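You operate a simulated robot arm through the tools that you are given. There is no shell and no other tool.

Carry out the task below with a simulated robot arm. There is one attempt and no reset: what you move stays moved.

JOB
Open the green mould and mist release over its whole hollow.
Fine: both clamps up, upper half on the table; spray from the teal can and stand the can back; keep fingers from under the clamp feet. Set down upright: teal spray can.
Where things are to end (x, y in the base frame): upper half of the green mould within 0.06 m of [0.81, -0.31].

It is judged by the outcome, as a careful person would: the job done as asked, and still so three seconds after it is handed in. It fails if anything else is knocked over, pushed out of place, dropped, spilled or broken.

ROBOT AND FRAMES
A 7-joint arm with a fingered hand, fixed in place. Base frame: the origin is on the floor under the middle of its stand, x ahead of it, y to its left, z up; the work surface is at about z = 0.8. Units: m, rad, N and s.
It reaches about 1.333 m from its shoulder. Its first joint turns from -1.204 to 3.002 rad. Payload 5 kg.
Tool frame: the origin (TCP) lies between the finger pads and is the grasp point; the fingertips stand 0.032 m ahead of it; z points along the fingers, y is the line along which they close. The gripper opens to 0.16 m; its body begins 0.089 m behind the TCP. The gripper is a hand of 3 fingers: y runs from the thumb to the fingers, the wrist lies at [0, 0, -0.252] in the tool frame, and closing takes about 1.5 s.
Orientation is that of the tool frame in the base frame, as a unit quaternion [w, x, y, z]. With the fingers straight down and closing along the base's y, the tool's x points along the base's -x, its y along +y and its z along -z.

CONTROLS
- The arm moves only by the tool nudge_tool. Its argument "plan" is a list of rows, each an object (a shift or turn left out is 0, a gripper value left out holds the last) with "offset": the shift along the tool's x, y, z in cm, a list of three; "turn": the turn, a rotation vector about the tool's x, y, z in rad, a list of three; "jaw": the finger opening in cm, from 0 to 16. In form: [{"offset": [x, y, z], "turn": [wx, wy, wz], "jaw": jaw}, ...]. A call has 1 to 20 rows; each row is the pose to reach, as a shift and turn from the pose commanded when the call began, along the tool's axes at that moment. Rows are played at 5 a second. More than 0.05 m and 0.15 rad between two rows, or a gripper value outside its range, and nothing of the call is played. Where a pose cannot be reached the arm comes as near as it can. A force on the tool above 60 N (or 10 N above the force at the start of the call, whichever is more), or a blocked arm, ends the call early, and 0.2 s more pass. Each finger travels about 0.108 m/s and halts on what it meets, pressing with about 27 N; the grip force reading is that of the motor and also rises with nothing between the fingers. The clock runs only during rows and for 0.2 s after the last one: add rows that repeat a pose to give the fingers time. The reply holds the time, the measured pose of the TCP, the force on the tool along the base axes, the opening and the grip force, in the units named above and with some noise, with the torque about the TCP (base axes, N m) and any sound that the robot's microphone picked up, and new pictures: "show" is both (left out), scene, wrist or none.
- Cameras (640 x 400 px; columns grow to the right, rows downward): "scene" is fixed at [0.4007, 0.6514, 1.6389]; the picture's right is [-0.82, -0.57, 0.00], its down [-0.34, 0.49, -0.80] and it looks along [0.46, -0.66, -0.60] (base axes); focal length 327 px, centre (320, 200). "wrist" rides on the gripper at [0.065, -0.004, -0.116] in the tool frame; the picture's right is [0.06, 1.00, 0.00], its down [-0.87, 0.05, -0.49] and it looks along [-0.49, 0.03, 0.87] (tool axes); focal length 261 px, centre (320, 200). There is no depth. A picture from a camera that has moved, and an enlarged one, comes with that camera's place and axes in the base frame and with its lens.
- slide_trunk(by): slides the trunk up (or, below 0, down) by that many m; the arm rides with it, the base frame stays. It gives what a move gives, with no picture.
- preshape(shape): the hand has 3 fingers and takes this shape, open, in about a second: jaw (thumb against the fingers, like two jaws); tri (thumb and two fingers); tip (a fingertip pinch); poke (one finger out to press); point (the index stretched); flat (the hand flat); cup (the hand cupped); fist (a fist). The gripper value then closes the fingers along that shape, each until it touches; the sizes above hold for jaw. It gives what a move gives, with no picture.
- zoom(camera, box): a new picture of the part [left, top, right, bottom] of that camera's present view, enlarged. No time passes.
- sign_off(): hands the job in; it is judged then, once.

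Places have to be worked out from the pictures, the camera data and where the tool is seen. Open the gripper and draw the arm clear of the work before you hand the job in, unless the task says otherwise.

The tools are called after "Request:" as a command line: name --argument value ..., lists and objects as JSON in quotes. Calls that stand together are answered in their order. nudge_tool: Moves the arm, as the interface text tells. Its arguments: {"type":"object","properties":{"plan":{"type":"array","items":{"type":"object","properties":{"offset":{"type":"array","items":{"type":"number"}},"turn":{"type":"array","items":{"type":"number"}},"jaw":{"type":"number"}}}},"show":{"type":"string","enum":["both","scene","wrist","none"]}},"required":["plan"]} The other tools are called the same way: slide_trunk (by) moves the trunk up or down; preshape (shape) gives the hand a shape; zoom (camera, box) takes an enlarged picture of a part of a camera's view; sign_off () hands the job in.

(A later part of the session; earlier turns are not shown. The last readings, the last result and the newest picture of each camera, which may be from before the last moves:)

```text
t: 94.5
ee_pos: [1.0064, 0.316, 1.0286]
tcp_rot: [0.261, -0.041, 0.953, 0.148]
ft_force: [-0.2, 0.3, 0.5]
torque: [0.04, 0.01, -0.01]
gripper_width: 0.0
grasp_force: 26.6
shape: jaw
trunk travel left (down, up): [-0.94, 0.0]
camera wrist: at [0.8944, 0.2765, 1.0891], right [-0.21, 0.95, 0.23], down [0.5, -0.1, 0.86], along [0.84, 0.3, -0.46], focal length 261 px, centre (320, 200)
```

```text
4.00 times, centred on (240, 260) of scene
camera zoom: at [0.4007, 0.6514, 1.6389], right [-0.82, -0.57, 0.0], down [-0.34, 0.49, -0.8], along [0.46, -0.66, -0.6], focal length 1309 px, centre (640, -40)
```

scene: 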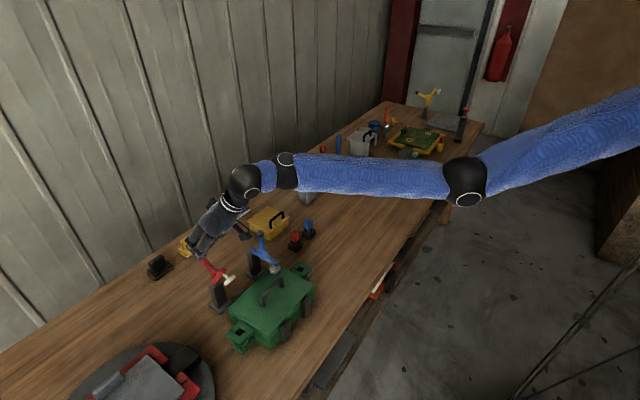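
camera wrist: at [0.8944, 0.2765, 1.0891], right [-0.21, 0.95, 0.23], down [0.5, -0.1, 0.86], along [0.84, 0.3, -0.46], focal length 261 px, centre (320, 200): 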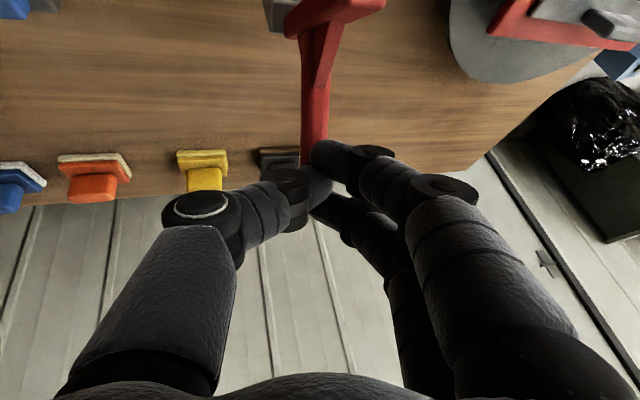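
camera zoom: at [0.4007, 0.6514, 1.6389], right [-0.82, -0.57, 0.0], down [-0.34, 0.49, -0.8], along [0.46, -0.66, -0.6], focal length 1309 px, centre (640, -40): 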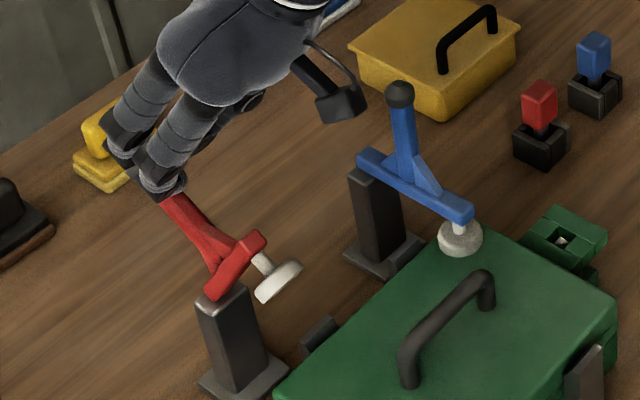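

The red arm is up by roughly 75°. I push it on a little further so it stays past vertical.

Request:
nudge_tool --plan '[{"offset": [-0.7, -0.35, 1.1]}, {"offset": [-1.32, -0.7, 2.18]}, {"offset": [-1.7, -1.1, 3.4]}, {"offset": [-2.12, -1.48, 4.63]}, {"offset": [-2.12, -1.48, 4.63]}]' --show "wrist"

Request:
zoom --camera "scene" --box '[190, 210, 290, 310]'

```text
t: 95.7
ee_pos: [1.0482, 0.3231, 1.0137]
tcp_rot: [0.267, -0.044, 0.95, 0.154]
ft_force: [-20.7, -0.6, 40.0]
torque: [0.39, 0.8, 0.2]
gripper_width: 0.0
grasp_force: 27.1
shape: jaw
trunk travel left (down, up): [-0.94, 0.0]
stopped in row 5: the force on the tool passed its limit at 63 N (the readings are from after the stop); the commanded pose is now the measured one
camera wrist: at [0.9365, 0.2816, 1.0724], right [-0.22, 0.95, 0.24], down [0.49, -0.1, 0.87], along [0.84, 0.31, -0.44], focal length 261 px, centre (320, 200)
```

wrist: 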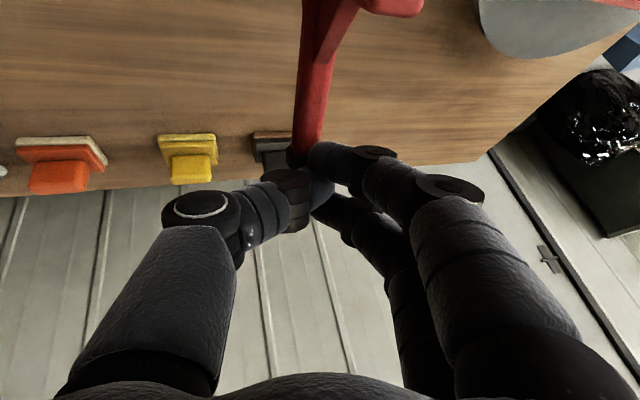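

```text
4.00 times, centred on (240, 260) of scene
camera zoom: at [0.4007, 0.6514, 1.6389], right [-0.82, -0.57, 0.0], down [-0.34, 0.49, -0.8], along [0.46, -0.66, -0.6], focal length 1309 px, centre (640, -40)
```

zoom: 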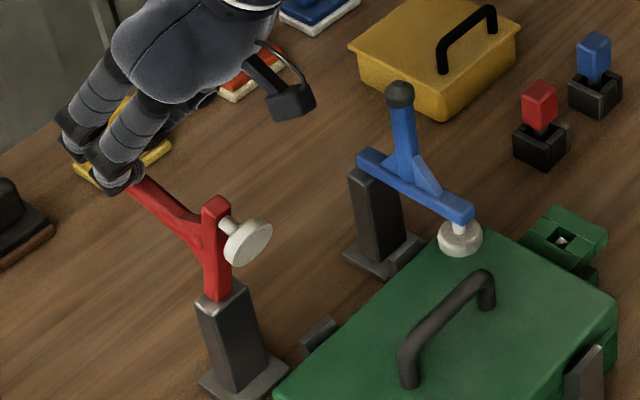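

The red clamp has reached its stop with the arm upright. I back the hand off along its own axis and check that the clamp stays up.

Request:
nudge_tool --plan '[{"offset": [0, 0, -1]}, {"offset": [0, 0, -4]}, {"offset": [0, 0, -8]}, {"offset": [0, 0, -11]}, {"offset": [0, 0, -11]}]' --show "wrist"

Request:
zoom --camera "scene" --box '[180, 190, 300, 310]'

```text
t: 96.8
ee_pos: [0.994, 0.2842, 1.0932]
tcp_rot: [0.264, -0.042, 0.952, 0.151]
ft_force: [0.2, -0.2, 0.0]
torque: [0.02, 0.01, 0.04]
gripper_width: 0.0
grasp_force: 27.1
shape: jaw
trunk travel left (down, up): [-0.94, 0.0]
camera wrist: at [0.8824, 0.2445, 1.153], right [-0.21, 0.95, 0.23], down [0.5, -0.1, 0.86], along [0.84, 0.3, -0.45], focal length 261 px, centre (320, 200)
```

wrist: 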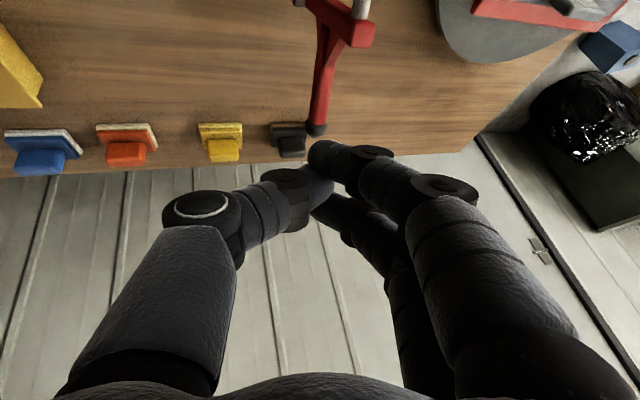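

```text
3.33 times, centred on (240, 250) of scene
camera zoom: at [0.4007, 0.6514, 1.6389], right [-0.82, -0.57, 0.0], down [-0.34, 0.49, -0.8], along [0.46, -0.66, -0.6], focal length 1090 px, centre (587, 33)
```

zoom: 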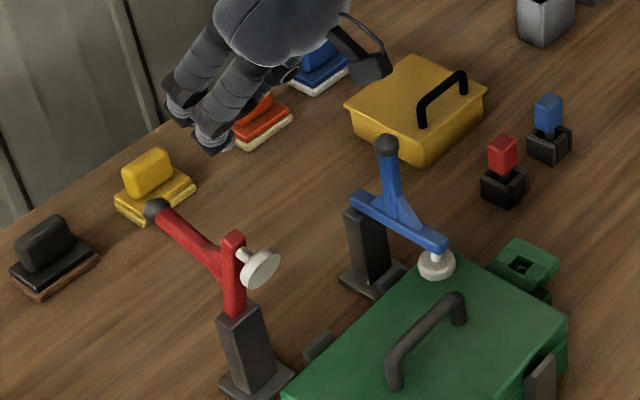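

The red clamp stays up. I repeat the motion for the blue clamp, first moving over and in front of its handle (knob at about (0.939, 0.172, 0.995)).

Request:
nudge_tool --plan '[{"offset": [0.8, -2.8, -2.5]}, {"offset": [1.6, -5.7, -5.1]}, {"offset": [2.4, -8.5, -7.6]}, {"offset": [5.8, -9.2, -6.9]}, {"offset": [9.2, -10, -6.2]}, {"offset": [12.5, -10.7, -5.5]}, {"offset": [15.9, -11.4, -4.8]}, {"offset": [15.9, -11.4, -4.8]}]' --show "both"

```text
t: 98.7
ee_pos: [0.8572, 0.1649, 1.0206]
tcp_rot: [0.264, -0.043, 0.952, 0.151]
ft_force: [1.3, 0.4, 0.0]
torque: [0.01, -0.02, -0.01]
gripper_width: 0.0
grasp_force: 27.2
shape: jaw
trunk travel left (down, up): [-0.94, 0.0]
camera wrist: at [0.7448, 0.1238, 1.0789], right [-0.21, 0.95, 0.23], down [0.5, -0.1, 0.86], along [0.84, 0.3, -0.45], focal length 261 px, centre (320, 200)
```

scene: 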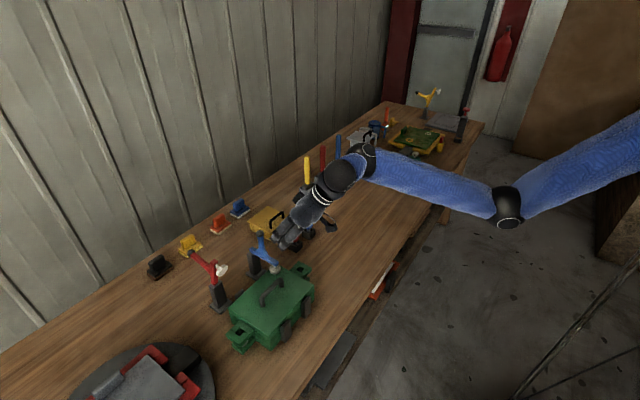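
wrist: 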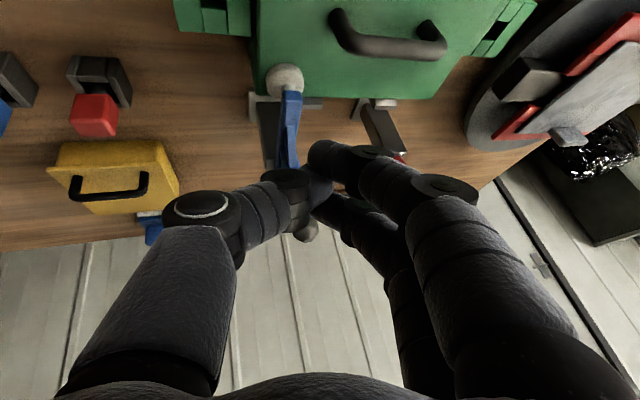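

The view matches the red case. I run the same push on the blue handle to about 75° and check.

Request:
nudge_tool --plan '[{"offset": [1.3, -0.9, 2.6]}, {"offset": [0, -1.2, 3.3]}, {"offset": [-1.2, -1.45, 3.9]}, {"offset": [-2.5, -1.35, 3.6]}, {"offset": [-3.8, -1.25, 3.3]}, {"offset": [-5.2, -1.2, 3.2]}, {"offset": [-6.6, -1.2, 3.1]}, {"offset": [-8.0, -1.3, 3.4]}, {"offset": [-9.33, -1.4, 3.75]}, {"offset": [-10.5, -1.6, 4.35]}, {"offset": [-11.7, -1.8, 5.0]}, {"offset": [-12.7, -2.1, 5.9]}, {"offset": [-13.7, -2.4, 6.8]}]' --show "wrist"

Request:
zoom --camera "scene" --box '[190, 190, 310, 310]'

```text
t: 101.5
ee_pos: [1.01, 0.1607, 1.029]
tcp_rot: [0.263, -0.044, 0.952, 0.151]
ft_force: [-0.4, -0.6, 0.8]
torque: [0.03, -0.02, 0.02]
gripper_width: 0.0
grasp_force: 27.2
shape: jaw
trunk travel left (down, up): [-0.94, 0.0]
camera wrist: at [0.8976, 0.12, 1.0888], right [-0.21, 0.95, 0.23], down [0.5, -0.1, 0.86], along [0.84, 0.3, -0.45], focal length 261 px, centre (320, 200)
```

wrist: 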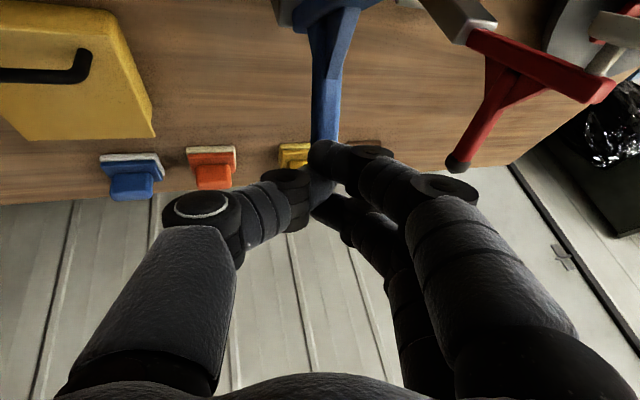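

```text
3.33 times, centred on (250, 250) of scene
camera zoom: at [0.4007, 0.6514, 1.6389], right [-0.82, -0.57, 0.0], down [-0.34, 0.49, -0.8], along [0.46, -0.66, -0.6], focal length 1090 px, centre (553, 33)
```

zoom: 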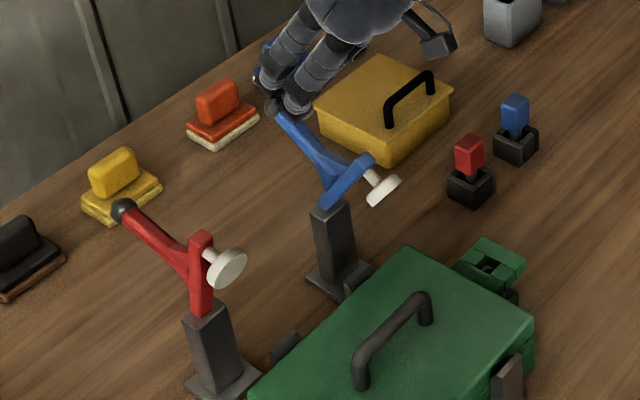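

Blue is at about 70°. I push it on to its stop.

Request:
nudge_tool --plan '[{"offset": [-0.7, -0.35, 1.1]}, {"offset": [-1.3, -0.7, 2.1]}, {"offset": [-1.65, -1.0, 3.1]}, {"offset": [-1.9, -1.25, 3.9]}, {"offset": [-1.9, -1.25, 3.9]}]' --show "none"

Request:
zoom --camera "scene" --box '[190, 190, 310, 310]'

```text
t: 102.7
ee_pos: [1.0448, 0.1619, 1.013]
tcp_rot: [0.266, -0.044, 0.951, 0.153]
ft_force: [-13.2, 2.7, 39.0]
torque: [0.45, 0.58, 0.09]
gripper_width: 0.0001
grasp_force: 26.4
shape: jaw
trunk travel left (down, up): [-0.94, 0.0]
```

```text
3.33 times, centred on (250, 250) of scene
camera zoom: at [0.4007, 0.6514, 1.6389], right [-0.82, -0.57, 0.0], down [-0.34, 0.49, -0.8], along [0.46, -0.66, -0.6], focal length 1090 px, centre (553, 33)
```

zoom: 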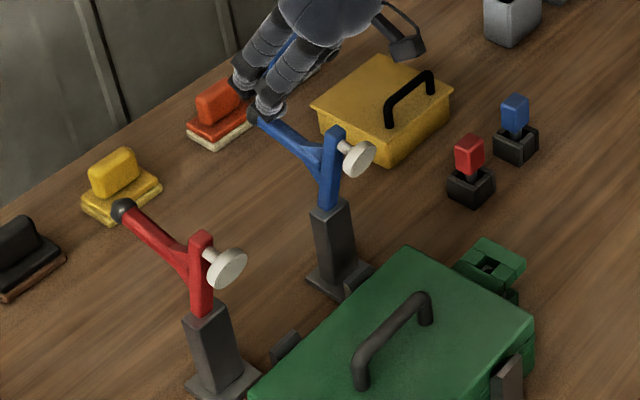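

Both clamp arms are upright. I back the hand off along its axis.

Request:
nudge_tool --plan '[{"offset": [0, 0, -1]}, {"offset": [0, 0, -4]}, {"offset": [0, 0, -8]}, {"offset": [0, 0, -12]}, {"offset": [0, 0, -14]}, {"offset": [0, 0, -14]}]' --show "none"

Request:
zoom --camera "scene" --box '[190, 190, 330, 350]'

```text
t: 104.0
ee_pos: [0.9771, 0.1172, 1.1198]
tcp_rot: [0.263, -0.043, 0.952, 0.151]
ft_force: [0.4, -0.1, 0.1]
torque: [0.0, 0.03, -0.04]
gripper_width: 0.0
grasp_force: 26.8
shape: jaw
trunk travel left (down, up): [-0.94, 0.0]
```

```text
2.50 times, centred on (260, 270) of scene
camera zoom: at [0.4007, 0.6514, 1.6389], right [-0.82, -0.57, 0.0], down [-0.34, 0.49, -0.8], along [0.46, -0.66, -0.6], focal length 818 px, centre (470, 25)
```

zoom: 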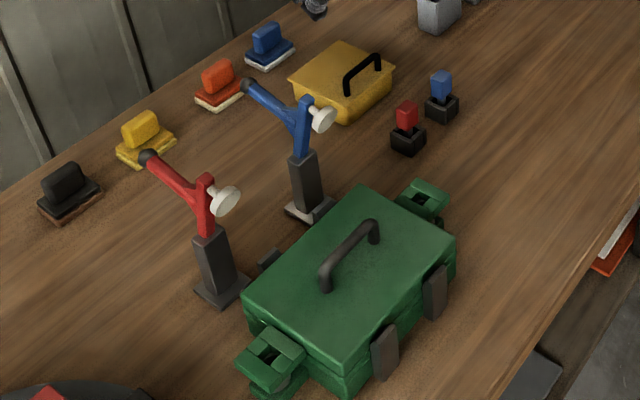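

Both clamps are up and the lid is free. Its centre is about (0.839, 0.252), with the handle bar along y at x ≈ 0.84, z ≈ 0.90. I now turn the hand so it closes across the bar, tilted slightly toward +y, above the handle.

Request:
nudge_tool --plan '[{"offset": [0.9, 1.2, -0.3], "turn": [0.03, 0.034, 0.132], "jaw": 6}, {"offset": [1.7, 2.3, -0.5], "turn": [0.06, 0.067, 0.264]}, {"offset": [2.6, 3.5, -0.8], "turn": [0.09, 0.101, 0.395]}, {"offset": [3.4, 4.7, -1.0], "turn": [0.12, 0.134, 0.527]}, {"offset": [4.3, 5.8, -1.3], "turn": [0.15, 0.168, 0.659]}, {"offset": [5.2, 7.0, -1.6], "turn": [0.18, 0.202, 0.791]}, {"offset": [6.0, 8.2, -1.8], "turn": [0.211, 0.235, 0.922]}, {"offset": [6.9, 9.4, -2.1], "turn": [0.241, 0.269, 1.054]}, {"offset": [7.8, 10.5, -2.4], "turn": [0.271, 0.303, 1.186]}, {"offset": [8.6, 11.7, -2.6], "turn": [0.301, 0.336, 1.318]}, {"offset": [9.5, 12.9, -2.9], "turn": [0.331, 0.37, 1.449]}, {"offset": [10.3, 14.0, -3.1], "turn": [0.361, 0.403, 1.581]}, {"offset": [11.2, 15.2, -3.4], "turn": [0.391, 0.437, 1.713]}, {"offset": [11.2, 15.2, -3.4], "turn": [0.391, 0.437, 1.713]}]' --show "both"

```text
t: 107.0
ee_pos: [0.8406, 0.25, 1.1291]
tcp_rot: [-0.124, 0.698, 0.695, 0.12]
ft_force: [0.6, 0.0, 0.5]
torque: [-0.02, -0.02, 0.02]
gripper_width: 0.0596
grasp_force: 0.0
shape: jaw
trunk travel left (down, up): [-0.94, 0.0]
camera wrist: at [0.8381, 0.2729, 1.2597], right [1.0, 0.05, 0.01], down [0.05, -0.98, 0.17], along [0.02, -0.17, -0.99], focal length 261 px, centre (320, 200)
```

scene: 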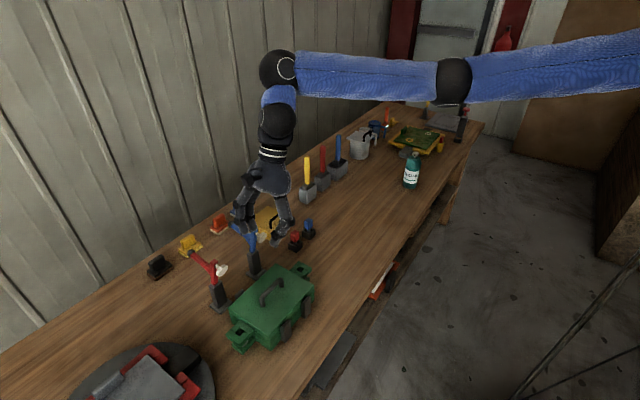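
wrist: 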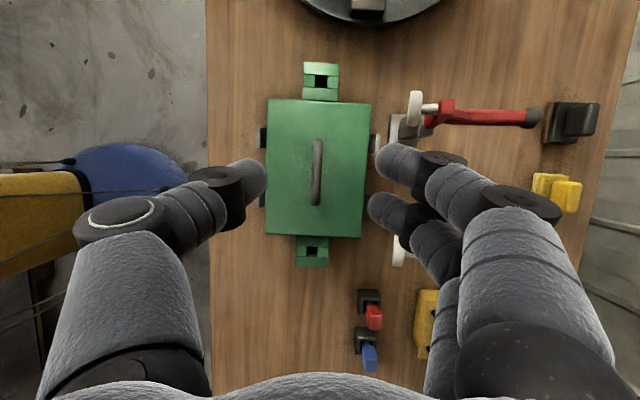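

The hand is centred over the handle at (0.8406, 0.2495). I lower to z ≈ 0.98 while bringing the hand closer to vertical, with the jaw at 6 cm.

Request:
nudge_tool --plan '[{"offset": [-1.0, 0, 2.8], "turn": [0, -0.05, 0]}, {"offset": [-2.0, 0, 5.6], "turn": [0, -0.1, 0]}, {"offset": [-3.1, 0, 8.5], "turn": [0, -0.15, 0]}, {"offset": [-4.1, 0, 11.3], "turn": [0, -0.2, 0]}, {"offset": [-5.1, 0, 14.1], "turn": [0, -0.26, 0]}, {"offset": [-5.1, 0, 14.1], "turn": [0, -0.26, 0]}]' --show "both"

```text
t: 108.5
ee_pos: [0.8403, 0.2497, 0.9791]
tcp_rot: [-0.031, 0.708, 0.705, 0.028]
ft_force: [0.3, -0.4, -0.5]
torque: [0.02, -0.01, 0.0]
gripper_width: 0.0596
grasp_force: 0.0
shape: jaw
trunk travel left (down, up): [-0.94, 0.0]
camera wrist: at [0.8371, 0.3041, 1.0998], right [1.0, 0.06, 0.0], down [0.05, -0.91, 0.42], along [0.02, -0.42, -0.91], focal length 261 px, centre (320, 200)
```

scene: 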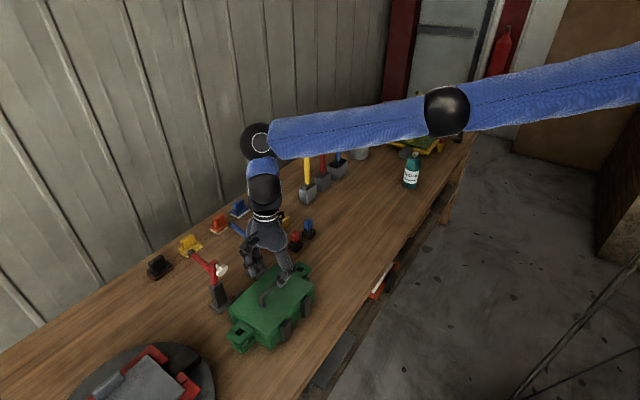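
wrist: 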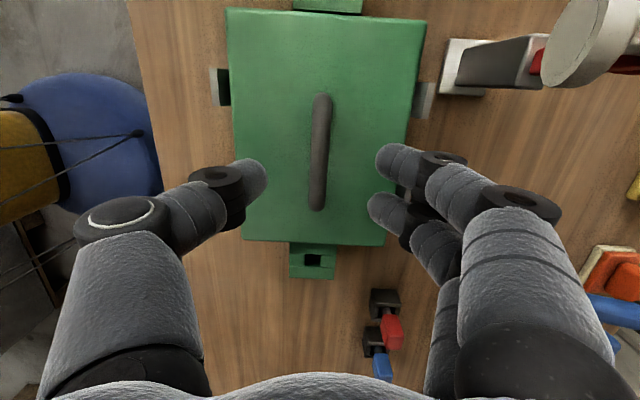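

The bar at x ≈ 0.8385 is between thumb and fingers. I descend to z ≈ 0.914, keeping the fingertips just above the lid.

Request:
nudge_tool --plan '[{"offset": [-0.2, -0.1, 2.2]}, {"offset": [-0.35, -0.15, 4.2]}, {"offset": [-0.5, -0.15, 5.5]}, {"offset": [-0.55, -0.15, 6.5]}, {"offset": [-0.55, -0.15, 6.5]}]' --show "both"

Request:
zoom --camera "scene" --box '[220, 230, 330, 330]'

```text
t: 109.7
ee_pos: [0.8386, 0.252, 0.9126]
tcp_rot: [-0.032, 0.707, 0.706, 0.028]
ft_force: [-0.1, -0.4, -0.6]
torque: [0.01, -0.01, -0.01]
gripper_width: 0.06
grasp_force: 0.0
shape: jaw
trunk travel left (down, up): [-0.94, 0.0]
camera wrist: at [0.8355, 0.3064, 1.0345], right [1.0, 0.06, 0.0], down [0.05, -0.91, 0.42], along [0.02, -0.41, -0.91], focal length 261 px, centre (320, 200)
```

scene: 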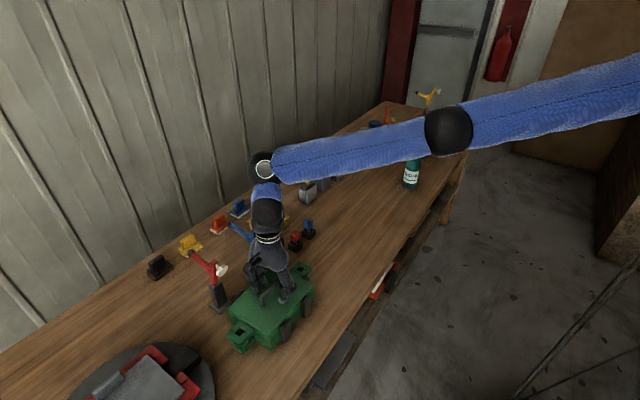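
wrist: 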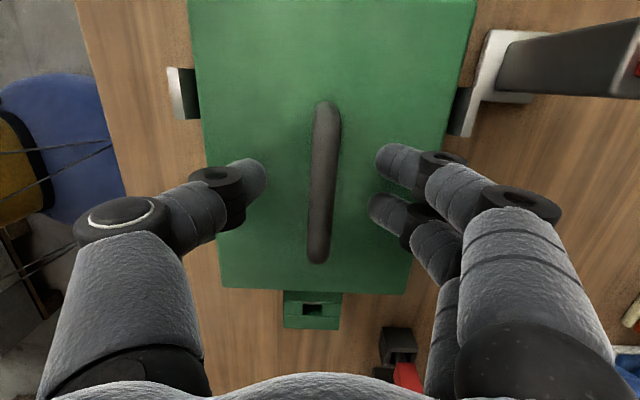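

```text
4.00 times, centred on (275, 280) of scene
camera zoom: at [0.4007, 0.6514, 1.6389], right [-0.82, -0.57, 0.0], down [-0.34, 0.49, -0.8], along [0.46, -0.66, -0.6], focal length 1309 px, centre (500, -120)
```

zoom: 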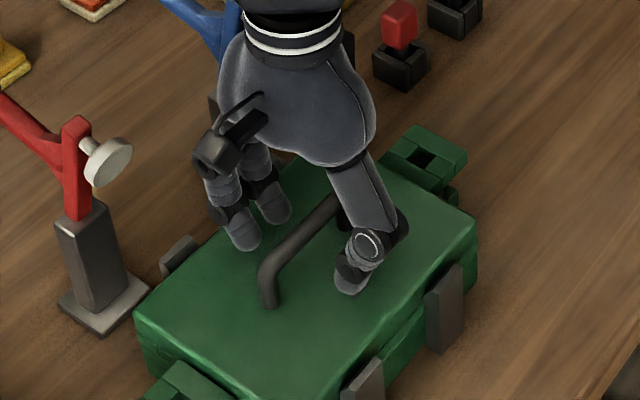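

The fingers straddle the bar just above the lid. I close on it.

Request:
nudge_tool --plan '[{"offset": [0, 0, 0], "jaw": 0}, {"offset": [0, 0, 0]}, {"offset": [0, 0, 0]}, {"offset": [0, 0, 0]}, {"offset": [0, 0, 0]}, {"offset": [0, 0, 0]}]' --show "wrist"

Request:
zoom --camera "scene" --box '[220, 230, 330, 330]'

```text
t: 111.0
ee_pos: [0.8391, 0.2524, 0.9135]
tcp_rot: [-0.033, 0.708, 0.705, 0.029]
ft_force: [-0.7, 0.1, -5.1]
torque: [-0.02, 0.05, -0.03]
gripper_width: 0.0002
grasp_force: 26.9
shape: jaw
trunk travel left (down, up): [-0.94, 0.0]
camera wrist: at [0.8357, 0.3065, 1.0342], right [1.0, 0.06, 0.0], down [0.05, -0.91, 0.42], along [0.02, -0.42, -0.91], focal length 261 px, centre (320, 200)
```

wrist: 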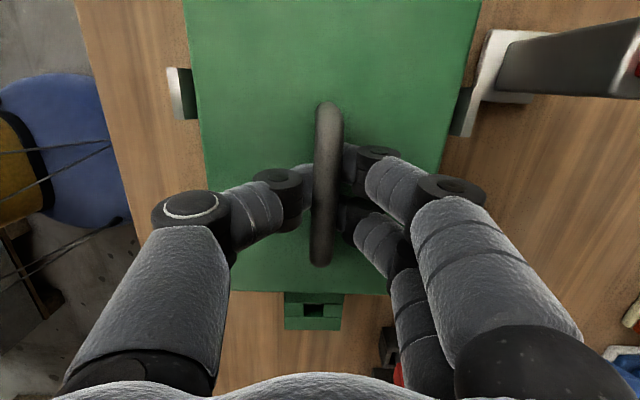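

```text
4.00 times, centred on (275, 280) of scene
camera zoom: at [0.4007, 0.6514, 1.6389], right [-0.82, -0.57, 0.0], down [-0.34, 0.49, -0.8], along [0.46, -0.66, -0.6], focal length 1309 px, centre (500, -120)
```

zoom: 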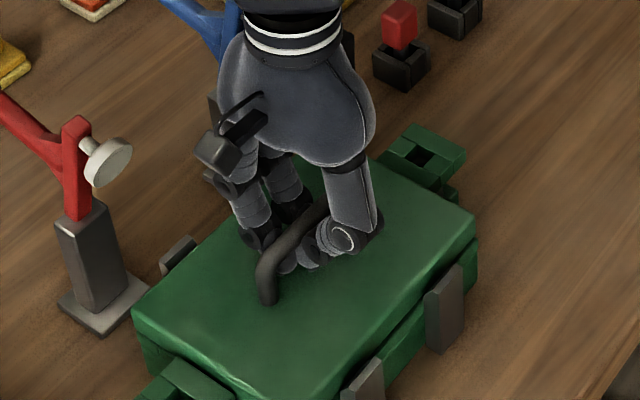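

The fingers have closed fully under the bar, hooking it. I lift straight up slowly and watch the force and picture.

Request:
nudge_tool --plan '[{"offset": [0, 0, -0.5]}, {"offset": [0, 0, -1.0]}, {"offset": [0.1, 0, -1.5]}, {"offset": [0.15, 0, -2.0]}, {"offset": [0.2, 0, -2.5]}, {"offset": [0.25, 0, -3.0]}, {"offset": [0.25, 0, -3.0]}]' --show "both"

Request:
zoom --camera "scene" --box '[220, 220, 330, 350]'

```text
t: 112.7
ee_pos: [0.8392, 0.2509, 0.9429]
tcp_rot: [-0.032, 0.708, 0.705, 0.028]
ft_force: [0.5, 0.0, -5.4]
torque: [0.02, 0.01, 0.01]
gripper_width: 0.0
grasp_force: 27.4
shape: jaw
trunk travel left (down, up): [-0.94, 0.0]
camera wrist: at [0.8356, 0.3056, 1.0635], right [1.0, 0.06, 0.0], down [0.05, -0.91, 0.42], along [0.02, -0.42, -0.91], focal length 261 px, centre (320, 200)
```

scene: 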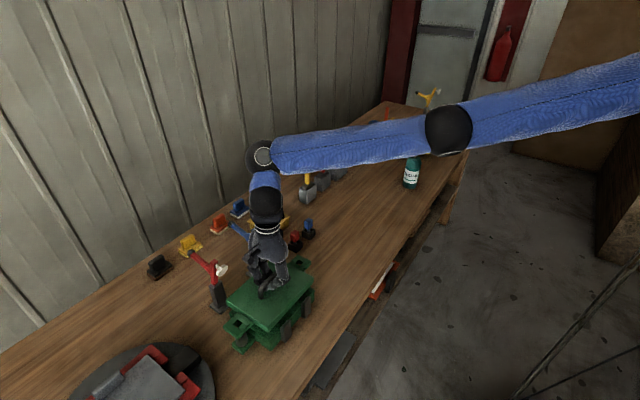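
wrist: 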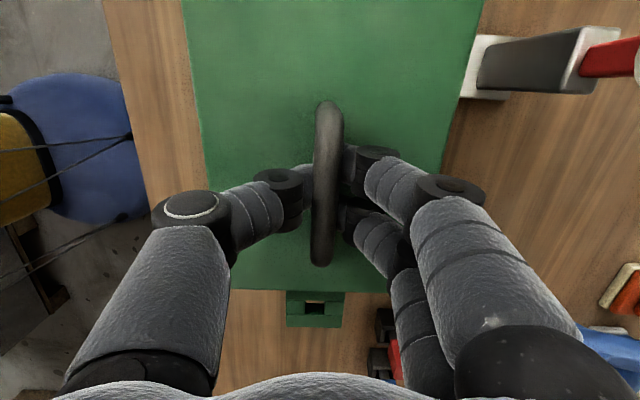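

```text
3.08 times, centred on (275, 285) of scene
camera zoom: at [0.4007, 0.6514, 1.6389], right [-0.82, -0.57, 0.0], down [-0.34, 0.49, -0.8], along [0.46, -0.66, -0.6], focal length 1007 px, centre (458, -62)
```

zoom: 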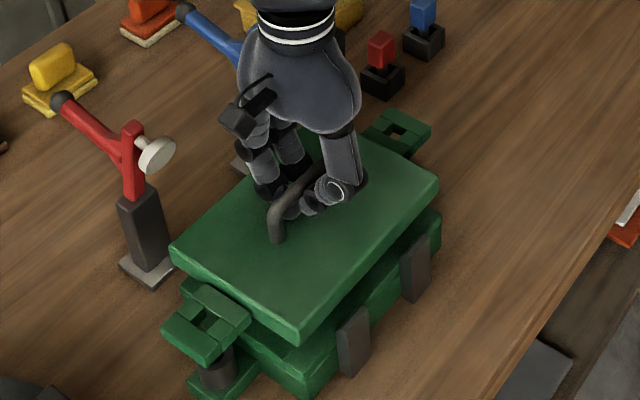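

The lid is off its seat and level (about 5 N). I lift it further to clear the pins.

Request:
nudge_tool --plan '[{"offset": [0.2, 0, -2.5]}, {"offset": [0.4, 0, -5.5]}, {"offset": [0.7, 0, -8.5]}, {"offset": [0.95, 0, -11.5]}, {"offset": [1.2, 0, -14.5]}, {"offset": [1.3, 0, -15.6]}, {"offset": [1.3, 0, -15.6]}]' --show "both"

Request:
zoom --camera "scene" --box '[190, 190, 350, 360]'

```text
t: 114.2
ee_pos: [0.8399, 0.2506, 1.0994]
tcp_rot: [-0.032, 0.707, 0.706, 0.029]
ft_force: [0.9, 0.2, -5.9]
torque: [0.02, 0.03, 0.0]
gripper_width: 0.0001
grasp_force: 26.3
shape: jaw
trunk travel left (down, up): [-0.94, 0.0]
camera wrist: at [0.8372, 0.3057, 1.2195], right [1.0, 0.06, 0.0], down [0.05, -0.91, 0.42], along [0.02, -0.42, -0.91], focal length 261 px, centre (320, 200)
```

scene: 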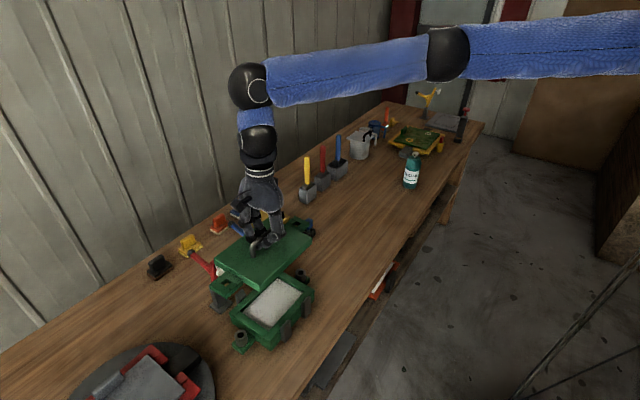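
wrist: 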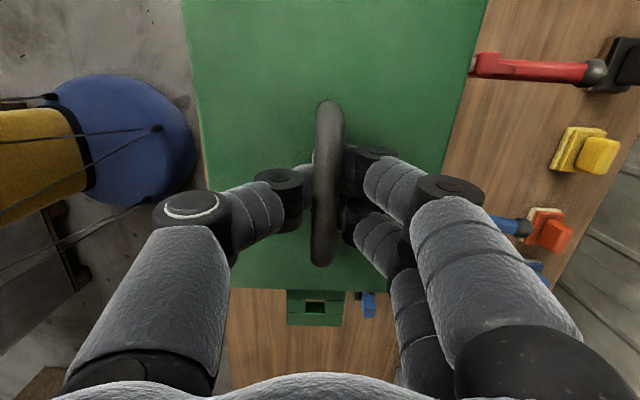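

```text
2.35 times, centred on (270, 275) of scene
camera zoom: at [0.4007, 0.6514, 1.6389], right [-0.82, -0.57, 0.0], down [-0.34, 0.49, -0.8], along [0.46, -0.66, -0.6], focal length 770 px, centre (438, 24)
```

zoom: 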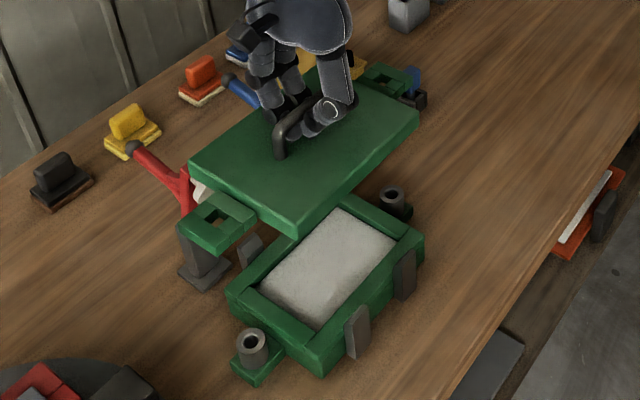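

The lid is clear and the lower half with its hollow is visible. I carry the lid toward (0.81, -0.31) at this height, moderately slowly.

Request:
nudge_tool --plan '[{"offset": [-2.9, -0.15, -0.24]}, {"offset": [-5.8, -0.3, -0.48]}, {"offset": [-8.7, -0.45, -0.72]}, {"offset": [-11.6, -0.6, -0.96]}, {"offset": [-14.5, -0.75, -1.2]}, {"offset": [-17.4, -0.9, -1.45]}, {"offset": [-20.3, -1.05, -1.69]}, {"offset": [-23.2, -1.2, -1.93]}, {"offset": [-26.1, -1.35, -2.17]}, {"offset": [-29, -1.5, -2.41]}]' --show "scene"

```text
t: 116.5
ee_pos: [0.8229, -0.0425, 1.1007]
tcp_rot: [-0.033, 0.707, 0.706, 0.029]
ft_force: [0.8, 0.0, -5.6]
torque: [0.06, 0.0, -0.02]
gripper_width: 0.0
grasp_force: 27.1
shape: jaw
trunk travel left (down, up): [-0.94, 0.0]
```

scene: 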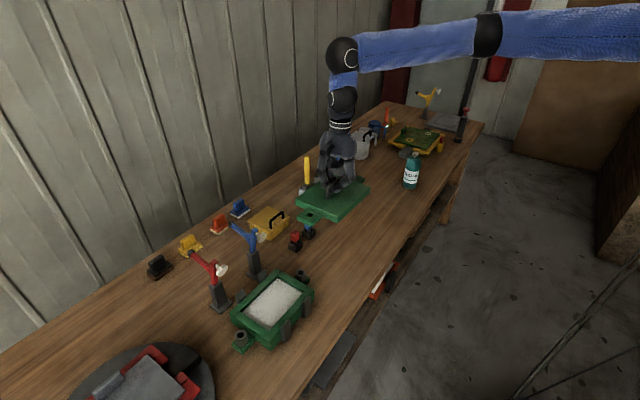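

The carry goes well. I continue to above (0.81, -0.31).

Request:
nudge_tool --plan '[{"offset": [-2.9, -0.15, -0.24]}, {"offset": [-5.8, -0.3, -0.48]}, {"offset": [-8.7, -0.45, -0.72]}, {"offset": [-11.6, -0.6, -0.96]}, {"offset": [-14.5, -0.75, -1.2]}, {"offset": [-17.4, -0.9, -1.45]}, {"offset": [-20.3, -1.05, -1.69]}, {"offset": [-23.2, -1.2, -1.93]}, {"offset": [-26.4, -1.3, -2.2]}, {"offset": [-26.4, -1.3, -2.2]}]' --show "both"

```text
t: 118.7
ee_pos: [0.8131, -0.3055, 1.0993]
tcp_rot: [-0.031, 0.708, 0.705, 0.027]
ft_force: [-0.3, -0.1, -4.9]
torque: [-0.04, 0.03, -0.03]
gripper_width: 0.0001
grasp_force: 27.7
shape: jaw
trunk travel left (down, up): [-0.94, 0.0]
camera wrist: at [0.8085, -0.2505, 1.221], right [1.0, 0.06, 0.0], down [0.05, -0.91, 0.42], along [0.02, -0.42, -0.91], focal length 261 px, centre (320, 200)
```

scene: 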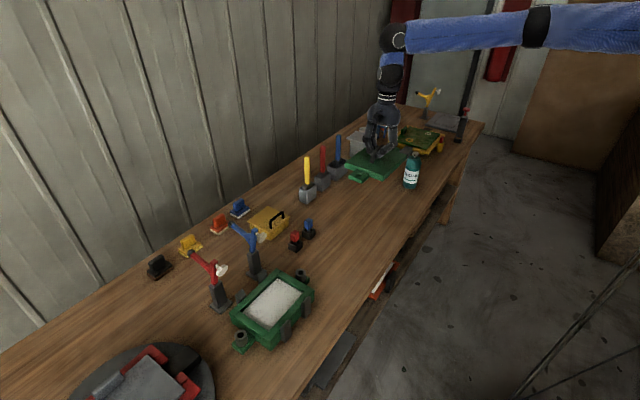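
wrist: 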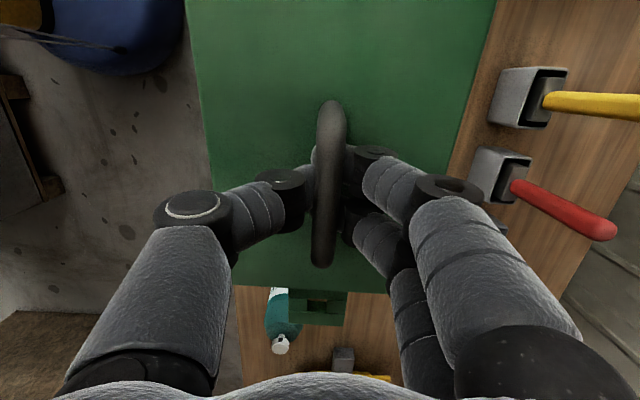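

The lid is above the target spot at (0.813, -0.306), with the tabletop clear below and the can well away. I lower it in steps.

Request:
nudge_tool --plan '[{"offset": [-0.25, 0, 3]}, {"offset": [-0.5, 0, 6]}, {"offset": [-0.75, 0, 9]}, {"offset": [-1.0, 0, 12]}, {"offset": [-1.25, 0, 15]}, {"offset": [-1.5, 0, 18]}, {"offset": [-1.65, 0, 20]}, {"offset": [-1.65, 0, 20]}]' --show "both"

Request:
zoom --camera "scene" --box '[310, 120, 450, 230]'

```text
t: 120.5
ee_pos: [0.8085, -0.3032, 0.8987]
tcp_rot: [-0.032, 0.708, 0.705, 0.028]
ft_force: [0.3, 0.2, -4.9]
torque: [-0.02, 0.0, -0.03]
gripper_width: 0.0
grasp_force: 26.5
shape: jaw
trunk travel left (down, up): [-0.94, 0.0]
camera wrist: at [0.8052, -0.2488, 1.0195], right [1.0, 0.06, 0.0], down [0.05, -0.91, 0.42], along [0.02, -0.41, -0.91], focal length 261 px, centre (320, 200)
```

scene: 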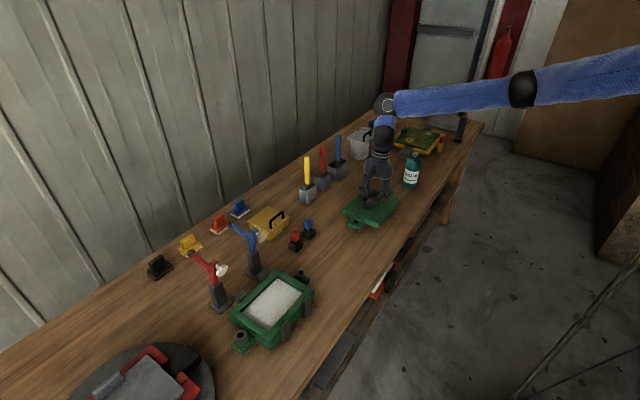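
wrist: 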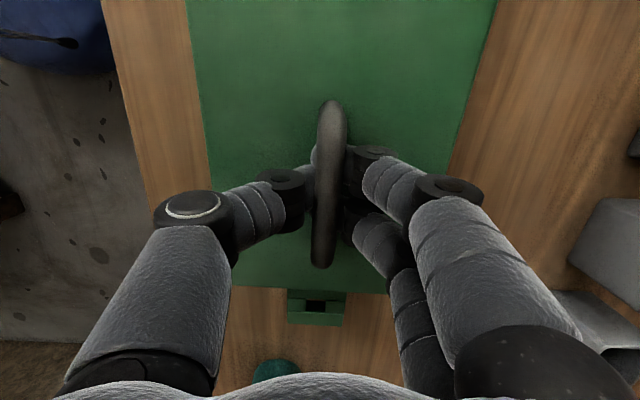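

```text
3.64 times, centred on (380, 175) of scene
camera zoom: at [0.4007, 0.6514, 1.6389], right [-0.82, -0.57, 0.0], down [-0.34, 0.49, -0.8], along [0.46, -0.66, -0.6], focal length 1190 px, centre (102, 291)
```

zoom: 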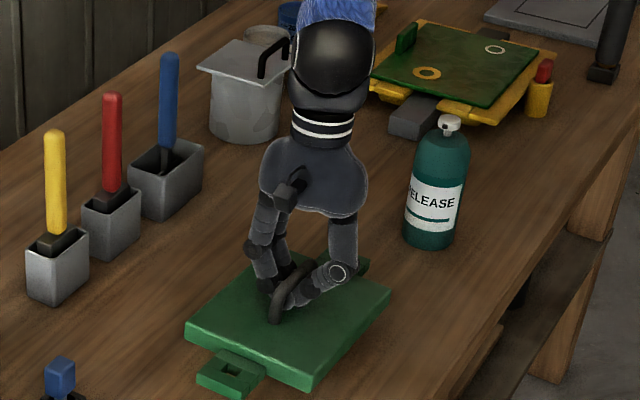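

Still hanging, with about 2–3 cm to go. I lower in half-centimetre steps.

Request:
nudge_tool --plan '[{"offset": [-0.04, 0, 0.5]}, {"offset": [-0.08, 0, 1.0]}, {"offset": [-0.12, 0, 1.5]}, {"offset": [-0.16, 0, 2.0]}, {"offset": [-0.16, 0, 2.0]}]' --show "none"

Request:
zoom --camera "scene" --box '[310, 120, 450, 230]'

```text
t: 121.7
ee_pos: [0.8103, -0.3049, 0.8793]
tcp_rot: [-0.032, 0.707, 0.706, 0.028]
ft_force: [-0.1, -0.5, -4.9]
torque: [-0.03, 0.04, -0.02]
gripper_width: 0.0
grasp_force: 27.1
shape: jaw
trunk travel left (down, up): [-0.94, 0.0]
```

```text
3.64 times, centred on (380, 175) of scene
camera zoom: at [0.4007, 0.6514, 1.6389], right [-0.82, -0.57, 0.0], down [-0.34, 0.49, -0.8], along [0.46, -0.66, -0.6], focal length 1190 px, centre (102, 291)
```

zoom: 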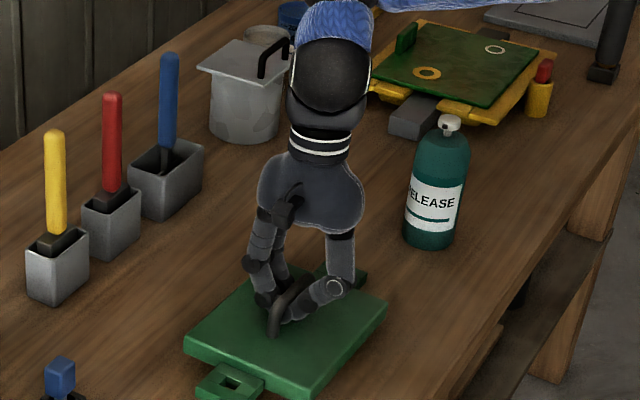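

Still about -4.9 N, so it hangs free. I keep lowering in small steps.

Request:
nudge_tool --plan '[{"offset": [-0.03, 0, 0.4]}, {"offset": [-0.06, 0, 0.8]}, {"offset": [-0.06, 0, 0.8]}]' --show "none"

```text
t: 122.5
ee_pos: [0.8096, -0.3048, 0.8705]
tcp_rot: [-0.032, 0.708, 0.705, 0.029]
ft_force: [0.8, 0.0, -5.4]
torque: [0.0, 0.02, -0.02]
gripper_width: 0.0
grasp_force: 27.1
shape: jaw
trunk travel left (down, up): [-0.94, 0.0]
```

Still hanging at z = 0.8705; I continue a little more.

Request:
nudge_tool --plan '[{"offset": [-0.03, 0, 0.4]}, {"offset": [-0.06, 0, 0.8]}, {"offset": [-0.06, 0, 0.8]}]' --show "none"

```text
t: 123.2
ee_pos: [0.81, -0.3045, 0.8617]
tcp_rot: [-0.033, 0.707, 0.706, 0.029]
ft_force: [0.5, 0.0, -4.6]
torque: [-0.05, 0.03, -0.01]
gripper_width: 0.0001
grasp_force: 27.2
shape: jaw
trunk travel left (down, up): [-0.94, 0.0]
```

Request:
nudge_tool --plan '[{"offset": [-0.03, 0, 0.4]}, {"offset": [-0.06, 0, 0.8]}, {"offset": [-0.06, 0, 0.8]}]' --show "both"

Request:
zoom --camera "scene" --box '[320, 160, 420, 240]'

```text
t: 124.0
ee_pos: [0.8102, -0.3046, 0.856]
tcp_rot: [-0.03, 0.708, 0.705, 0.03]
ft_force: [4.0, -1.6, 17.2]
torque: [-0.31, -0.15, 0.14]
gripper_width: 0.0001
grasp_force: 27.2
shape: jaw
trunk travel left (down, up): [-0.94, 0.0]
camera wrist: at [0.806, -0.2499, 0.977], right [1.0, 0.06, 0.0], down [0.05, -0.91, 0.42], along [0.03, -0.41, -0.91], focal length 261 px, centre (320, 200)
```

scene: 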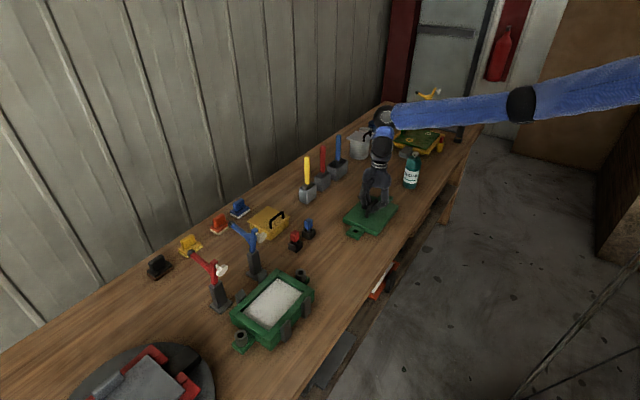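
wrist: 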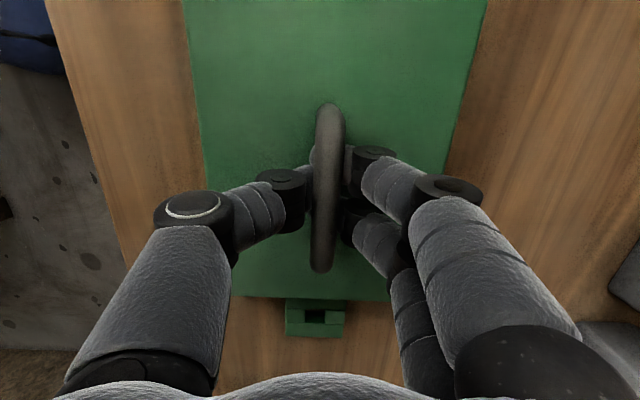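

```text
5.00 times, centred on (370, 200) of scene
camera zoom: at [0.4007, 0.6514, 1.6389], right [-0.82, -0.57, 0.0], down [-0.34, 0.49, -0.8], along [0.46, -0.66, -0.6], focal length 1636 px, centre (70, 200)
```

zoom: 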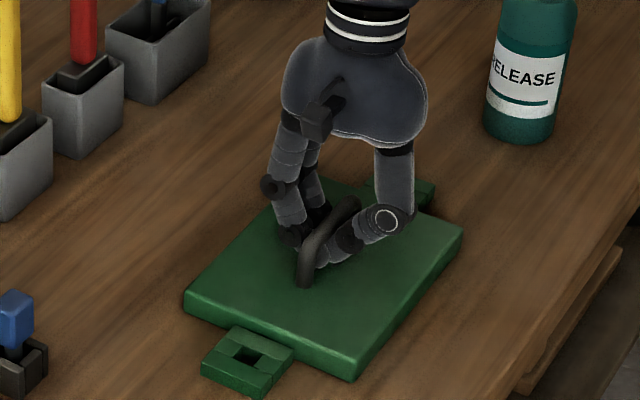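

The lid is down and the tool now pushes lightly on it. I ease up 4 mm and open the fingers.

Request:
nudge_tool --plan '[{"offset": [0.03, 0, -0.4]}, {"offset": [0.03, 0, -0.4], "jaw": 7}, {"offset": [0.03, 0, -0.4]}, {"offset": [0.03, 0, -0.4]}, {"offset": [0.03, 0, -0.4]}]' --show "wrist"

```text
t: 125.2
ee_pos: [0.8074, -0.3045, 0.8581]
tcp_rot: [-0.032, 0.707, 0.706, 0.028]
ft_force: [-2.3, 0.4, 5.8]
torque: [-0.1, -0.2, -0.05]
gripper_width: 0.0681
grasp_force: 0.1
shape: jaw
trunk travel left (down, up): [-0.94, 0.0]
camera wrist: at [0.8046, -0.2499, 0.9789], right [1.0, 0.06, 0.0], down [0.05, -0.91, 0.42], along [0.03, -0.42, -0.91], focal length 261 px, centre (320, 200)
```

wrist: 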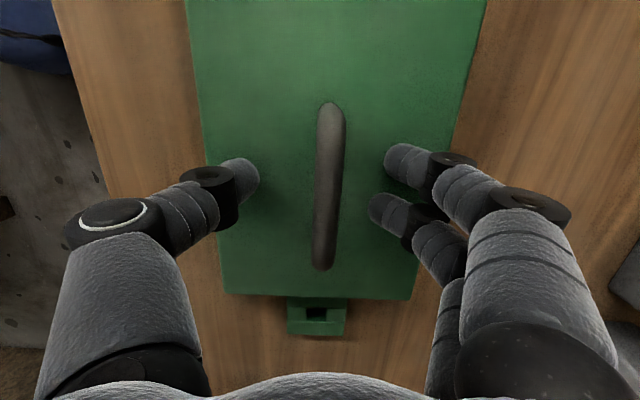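

The lid is released and rests at about (0.81, -0.30). I raise the hand straight up and check the lid from above.

Request:
nudge_tool --plan '[{"offset": [0.1, 0, -2]}, {"offset": [0.4, 0, -5]}, {"offset": [0.7, 0, -9]}, {"offset": [1.1, 0, -13.5]}, {"offset": [1.5, 0, -18]}, {"offset": [1.9, 0, -22.5]}, {"offset": [2.3, 0, -27]}, {"offset": [2.6, 0, -31]}, {"offset": [2.6, 0, -31]}]' --show "both"

```text
t: 127.2
ee_pos: [0.8116, -0.3058, 1.1691]
tcp_rot: [-0.032, 0.708, 0.705, 0.027]
ft_force: [0.3, 0.2, 0.4]
torque: [0.0, -0.01, -0.03]
gripper_width: 0.0697
grasp_force: 0.0
shape: jaw
trunk travel left (down, up): [-0.94, 0.0]
camera wrist: at [0.8089, -0.2509, 1.2903], right [1.0, 0.06, 0.0], down [0.05, -0.91, 0.42], along [0.02, -0.41, -0.91], focal length 261 px, centre (320, 200)
```

scene: 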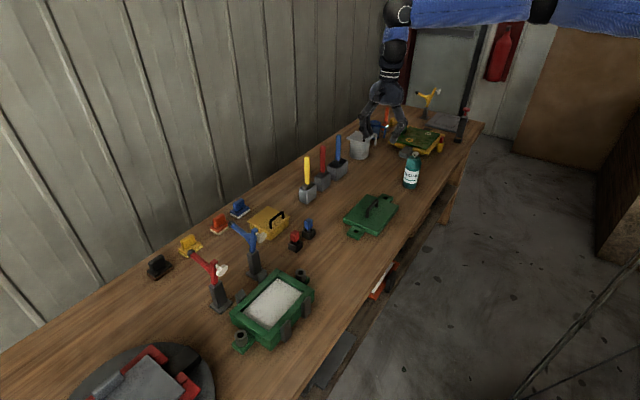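
wrist: 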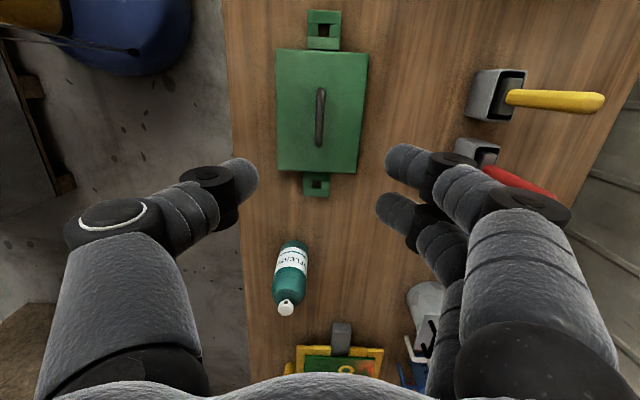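

The lid rests at about (0.81, -0.297), well within the target. I zoom on the can to see the nozzle's exact direction.

Request:
zoom --camera "wrist" --box '[250, 220, 340, 330]'

Request:
zoom --camera "scene" --box '[390, 140, 430, 195]'

Request:
zoom --camera "scene" --box '[220, 260, 330, 360]'

```text
3.64 times, centred on (295, 275) of wrist
camera zoom: at [0.8089, -0.2509, 1.2903], right [1.0, 0.06, 0.0], down [0.05, -0.91, 0.42], along [0.02, -0.41, -0.91], focal length 948 px, centre (411, -73)
```

zoom: 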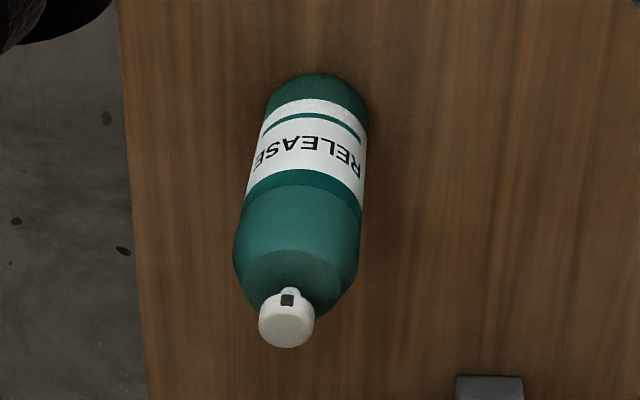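

```text
7.27 times, centred on (410, 168) of scene
camera zoom: at [0.4007, 0.6514, 1.6389], right [-0.82, -0.57, 0.0], down [-0.34, 0.49, -0.8], along [0.46, -0.66, -0.6], focal length 2379 px, centre (-334, 436)
```

zoom: 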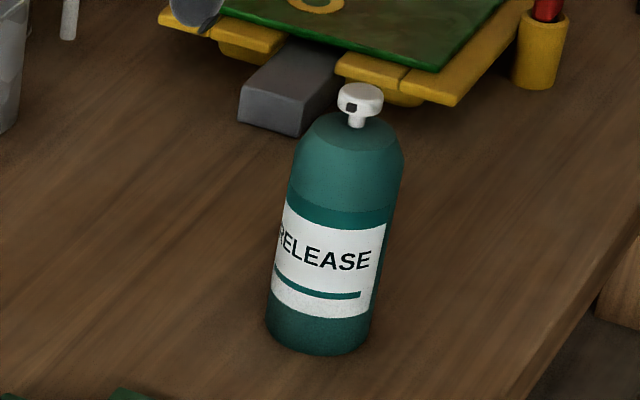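

```text
4.00 times, centred on (275, 310) of scene
camera zoom: at [0.4007, 0.6514, 1.6389], right [-0.82, -0.57, 0.0], down [-0.34, 0.49, -0.8], along [0.46, -0.66, -0.6], focal length 1309 px, centre (500, -240)
```

zoom: 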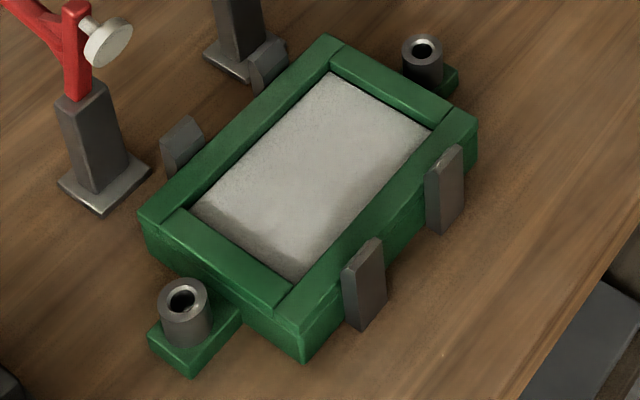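

The nozzle faces +y (azimuth about 88°). For spraying I want the can turned so the nozzle faces the opposite way in the hand, so I test how far the hand can yaw here, in free air above the lid.

Request:
nudge_tool --plan '[{"turn": [0, 0, 0.14]}, {"turn": [0, 0, 0.28]}, {"turn": [0, 0, 0.42]}, {"turn": [0, 0, 0.56]}, {"turn": [0, 0, 0.7]}, {"turn": [0, 0, 0.84]}, {"turn": [0, 0, 0.98]}, {"turn": [0, 0, 1.12]}, {"turn": [0, 0, 1.26]}, {"turn": [0, 0, 1.4]}]' --show "none"

```text
t: 129.4
ee_pos: [0.9156, -0.3966, 1.129]
tcp_rot: [-0.056, 0.96, 0.274, 0.006]
ft_force: [-0.7, -0.3, -0.5]
torque: [0.02, -0.01, -0.01]
gripper_width: 0.0695
grasp_force: 0.1
shape: jaw
out of reach, approached as far as the arm can: row 5, 6, 7, 8, 9, 10
trunk travel left (down, up): [-0.94, 0.0]
```

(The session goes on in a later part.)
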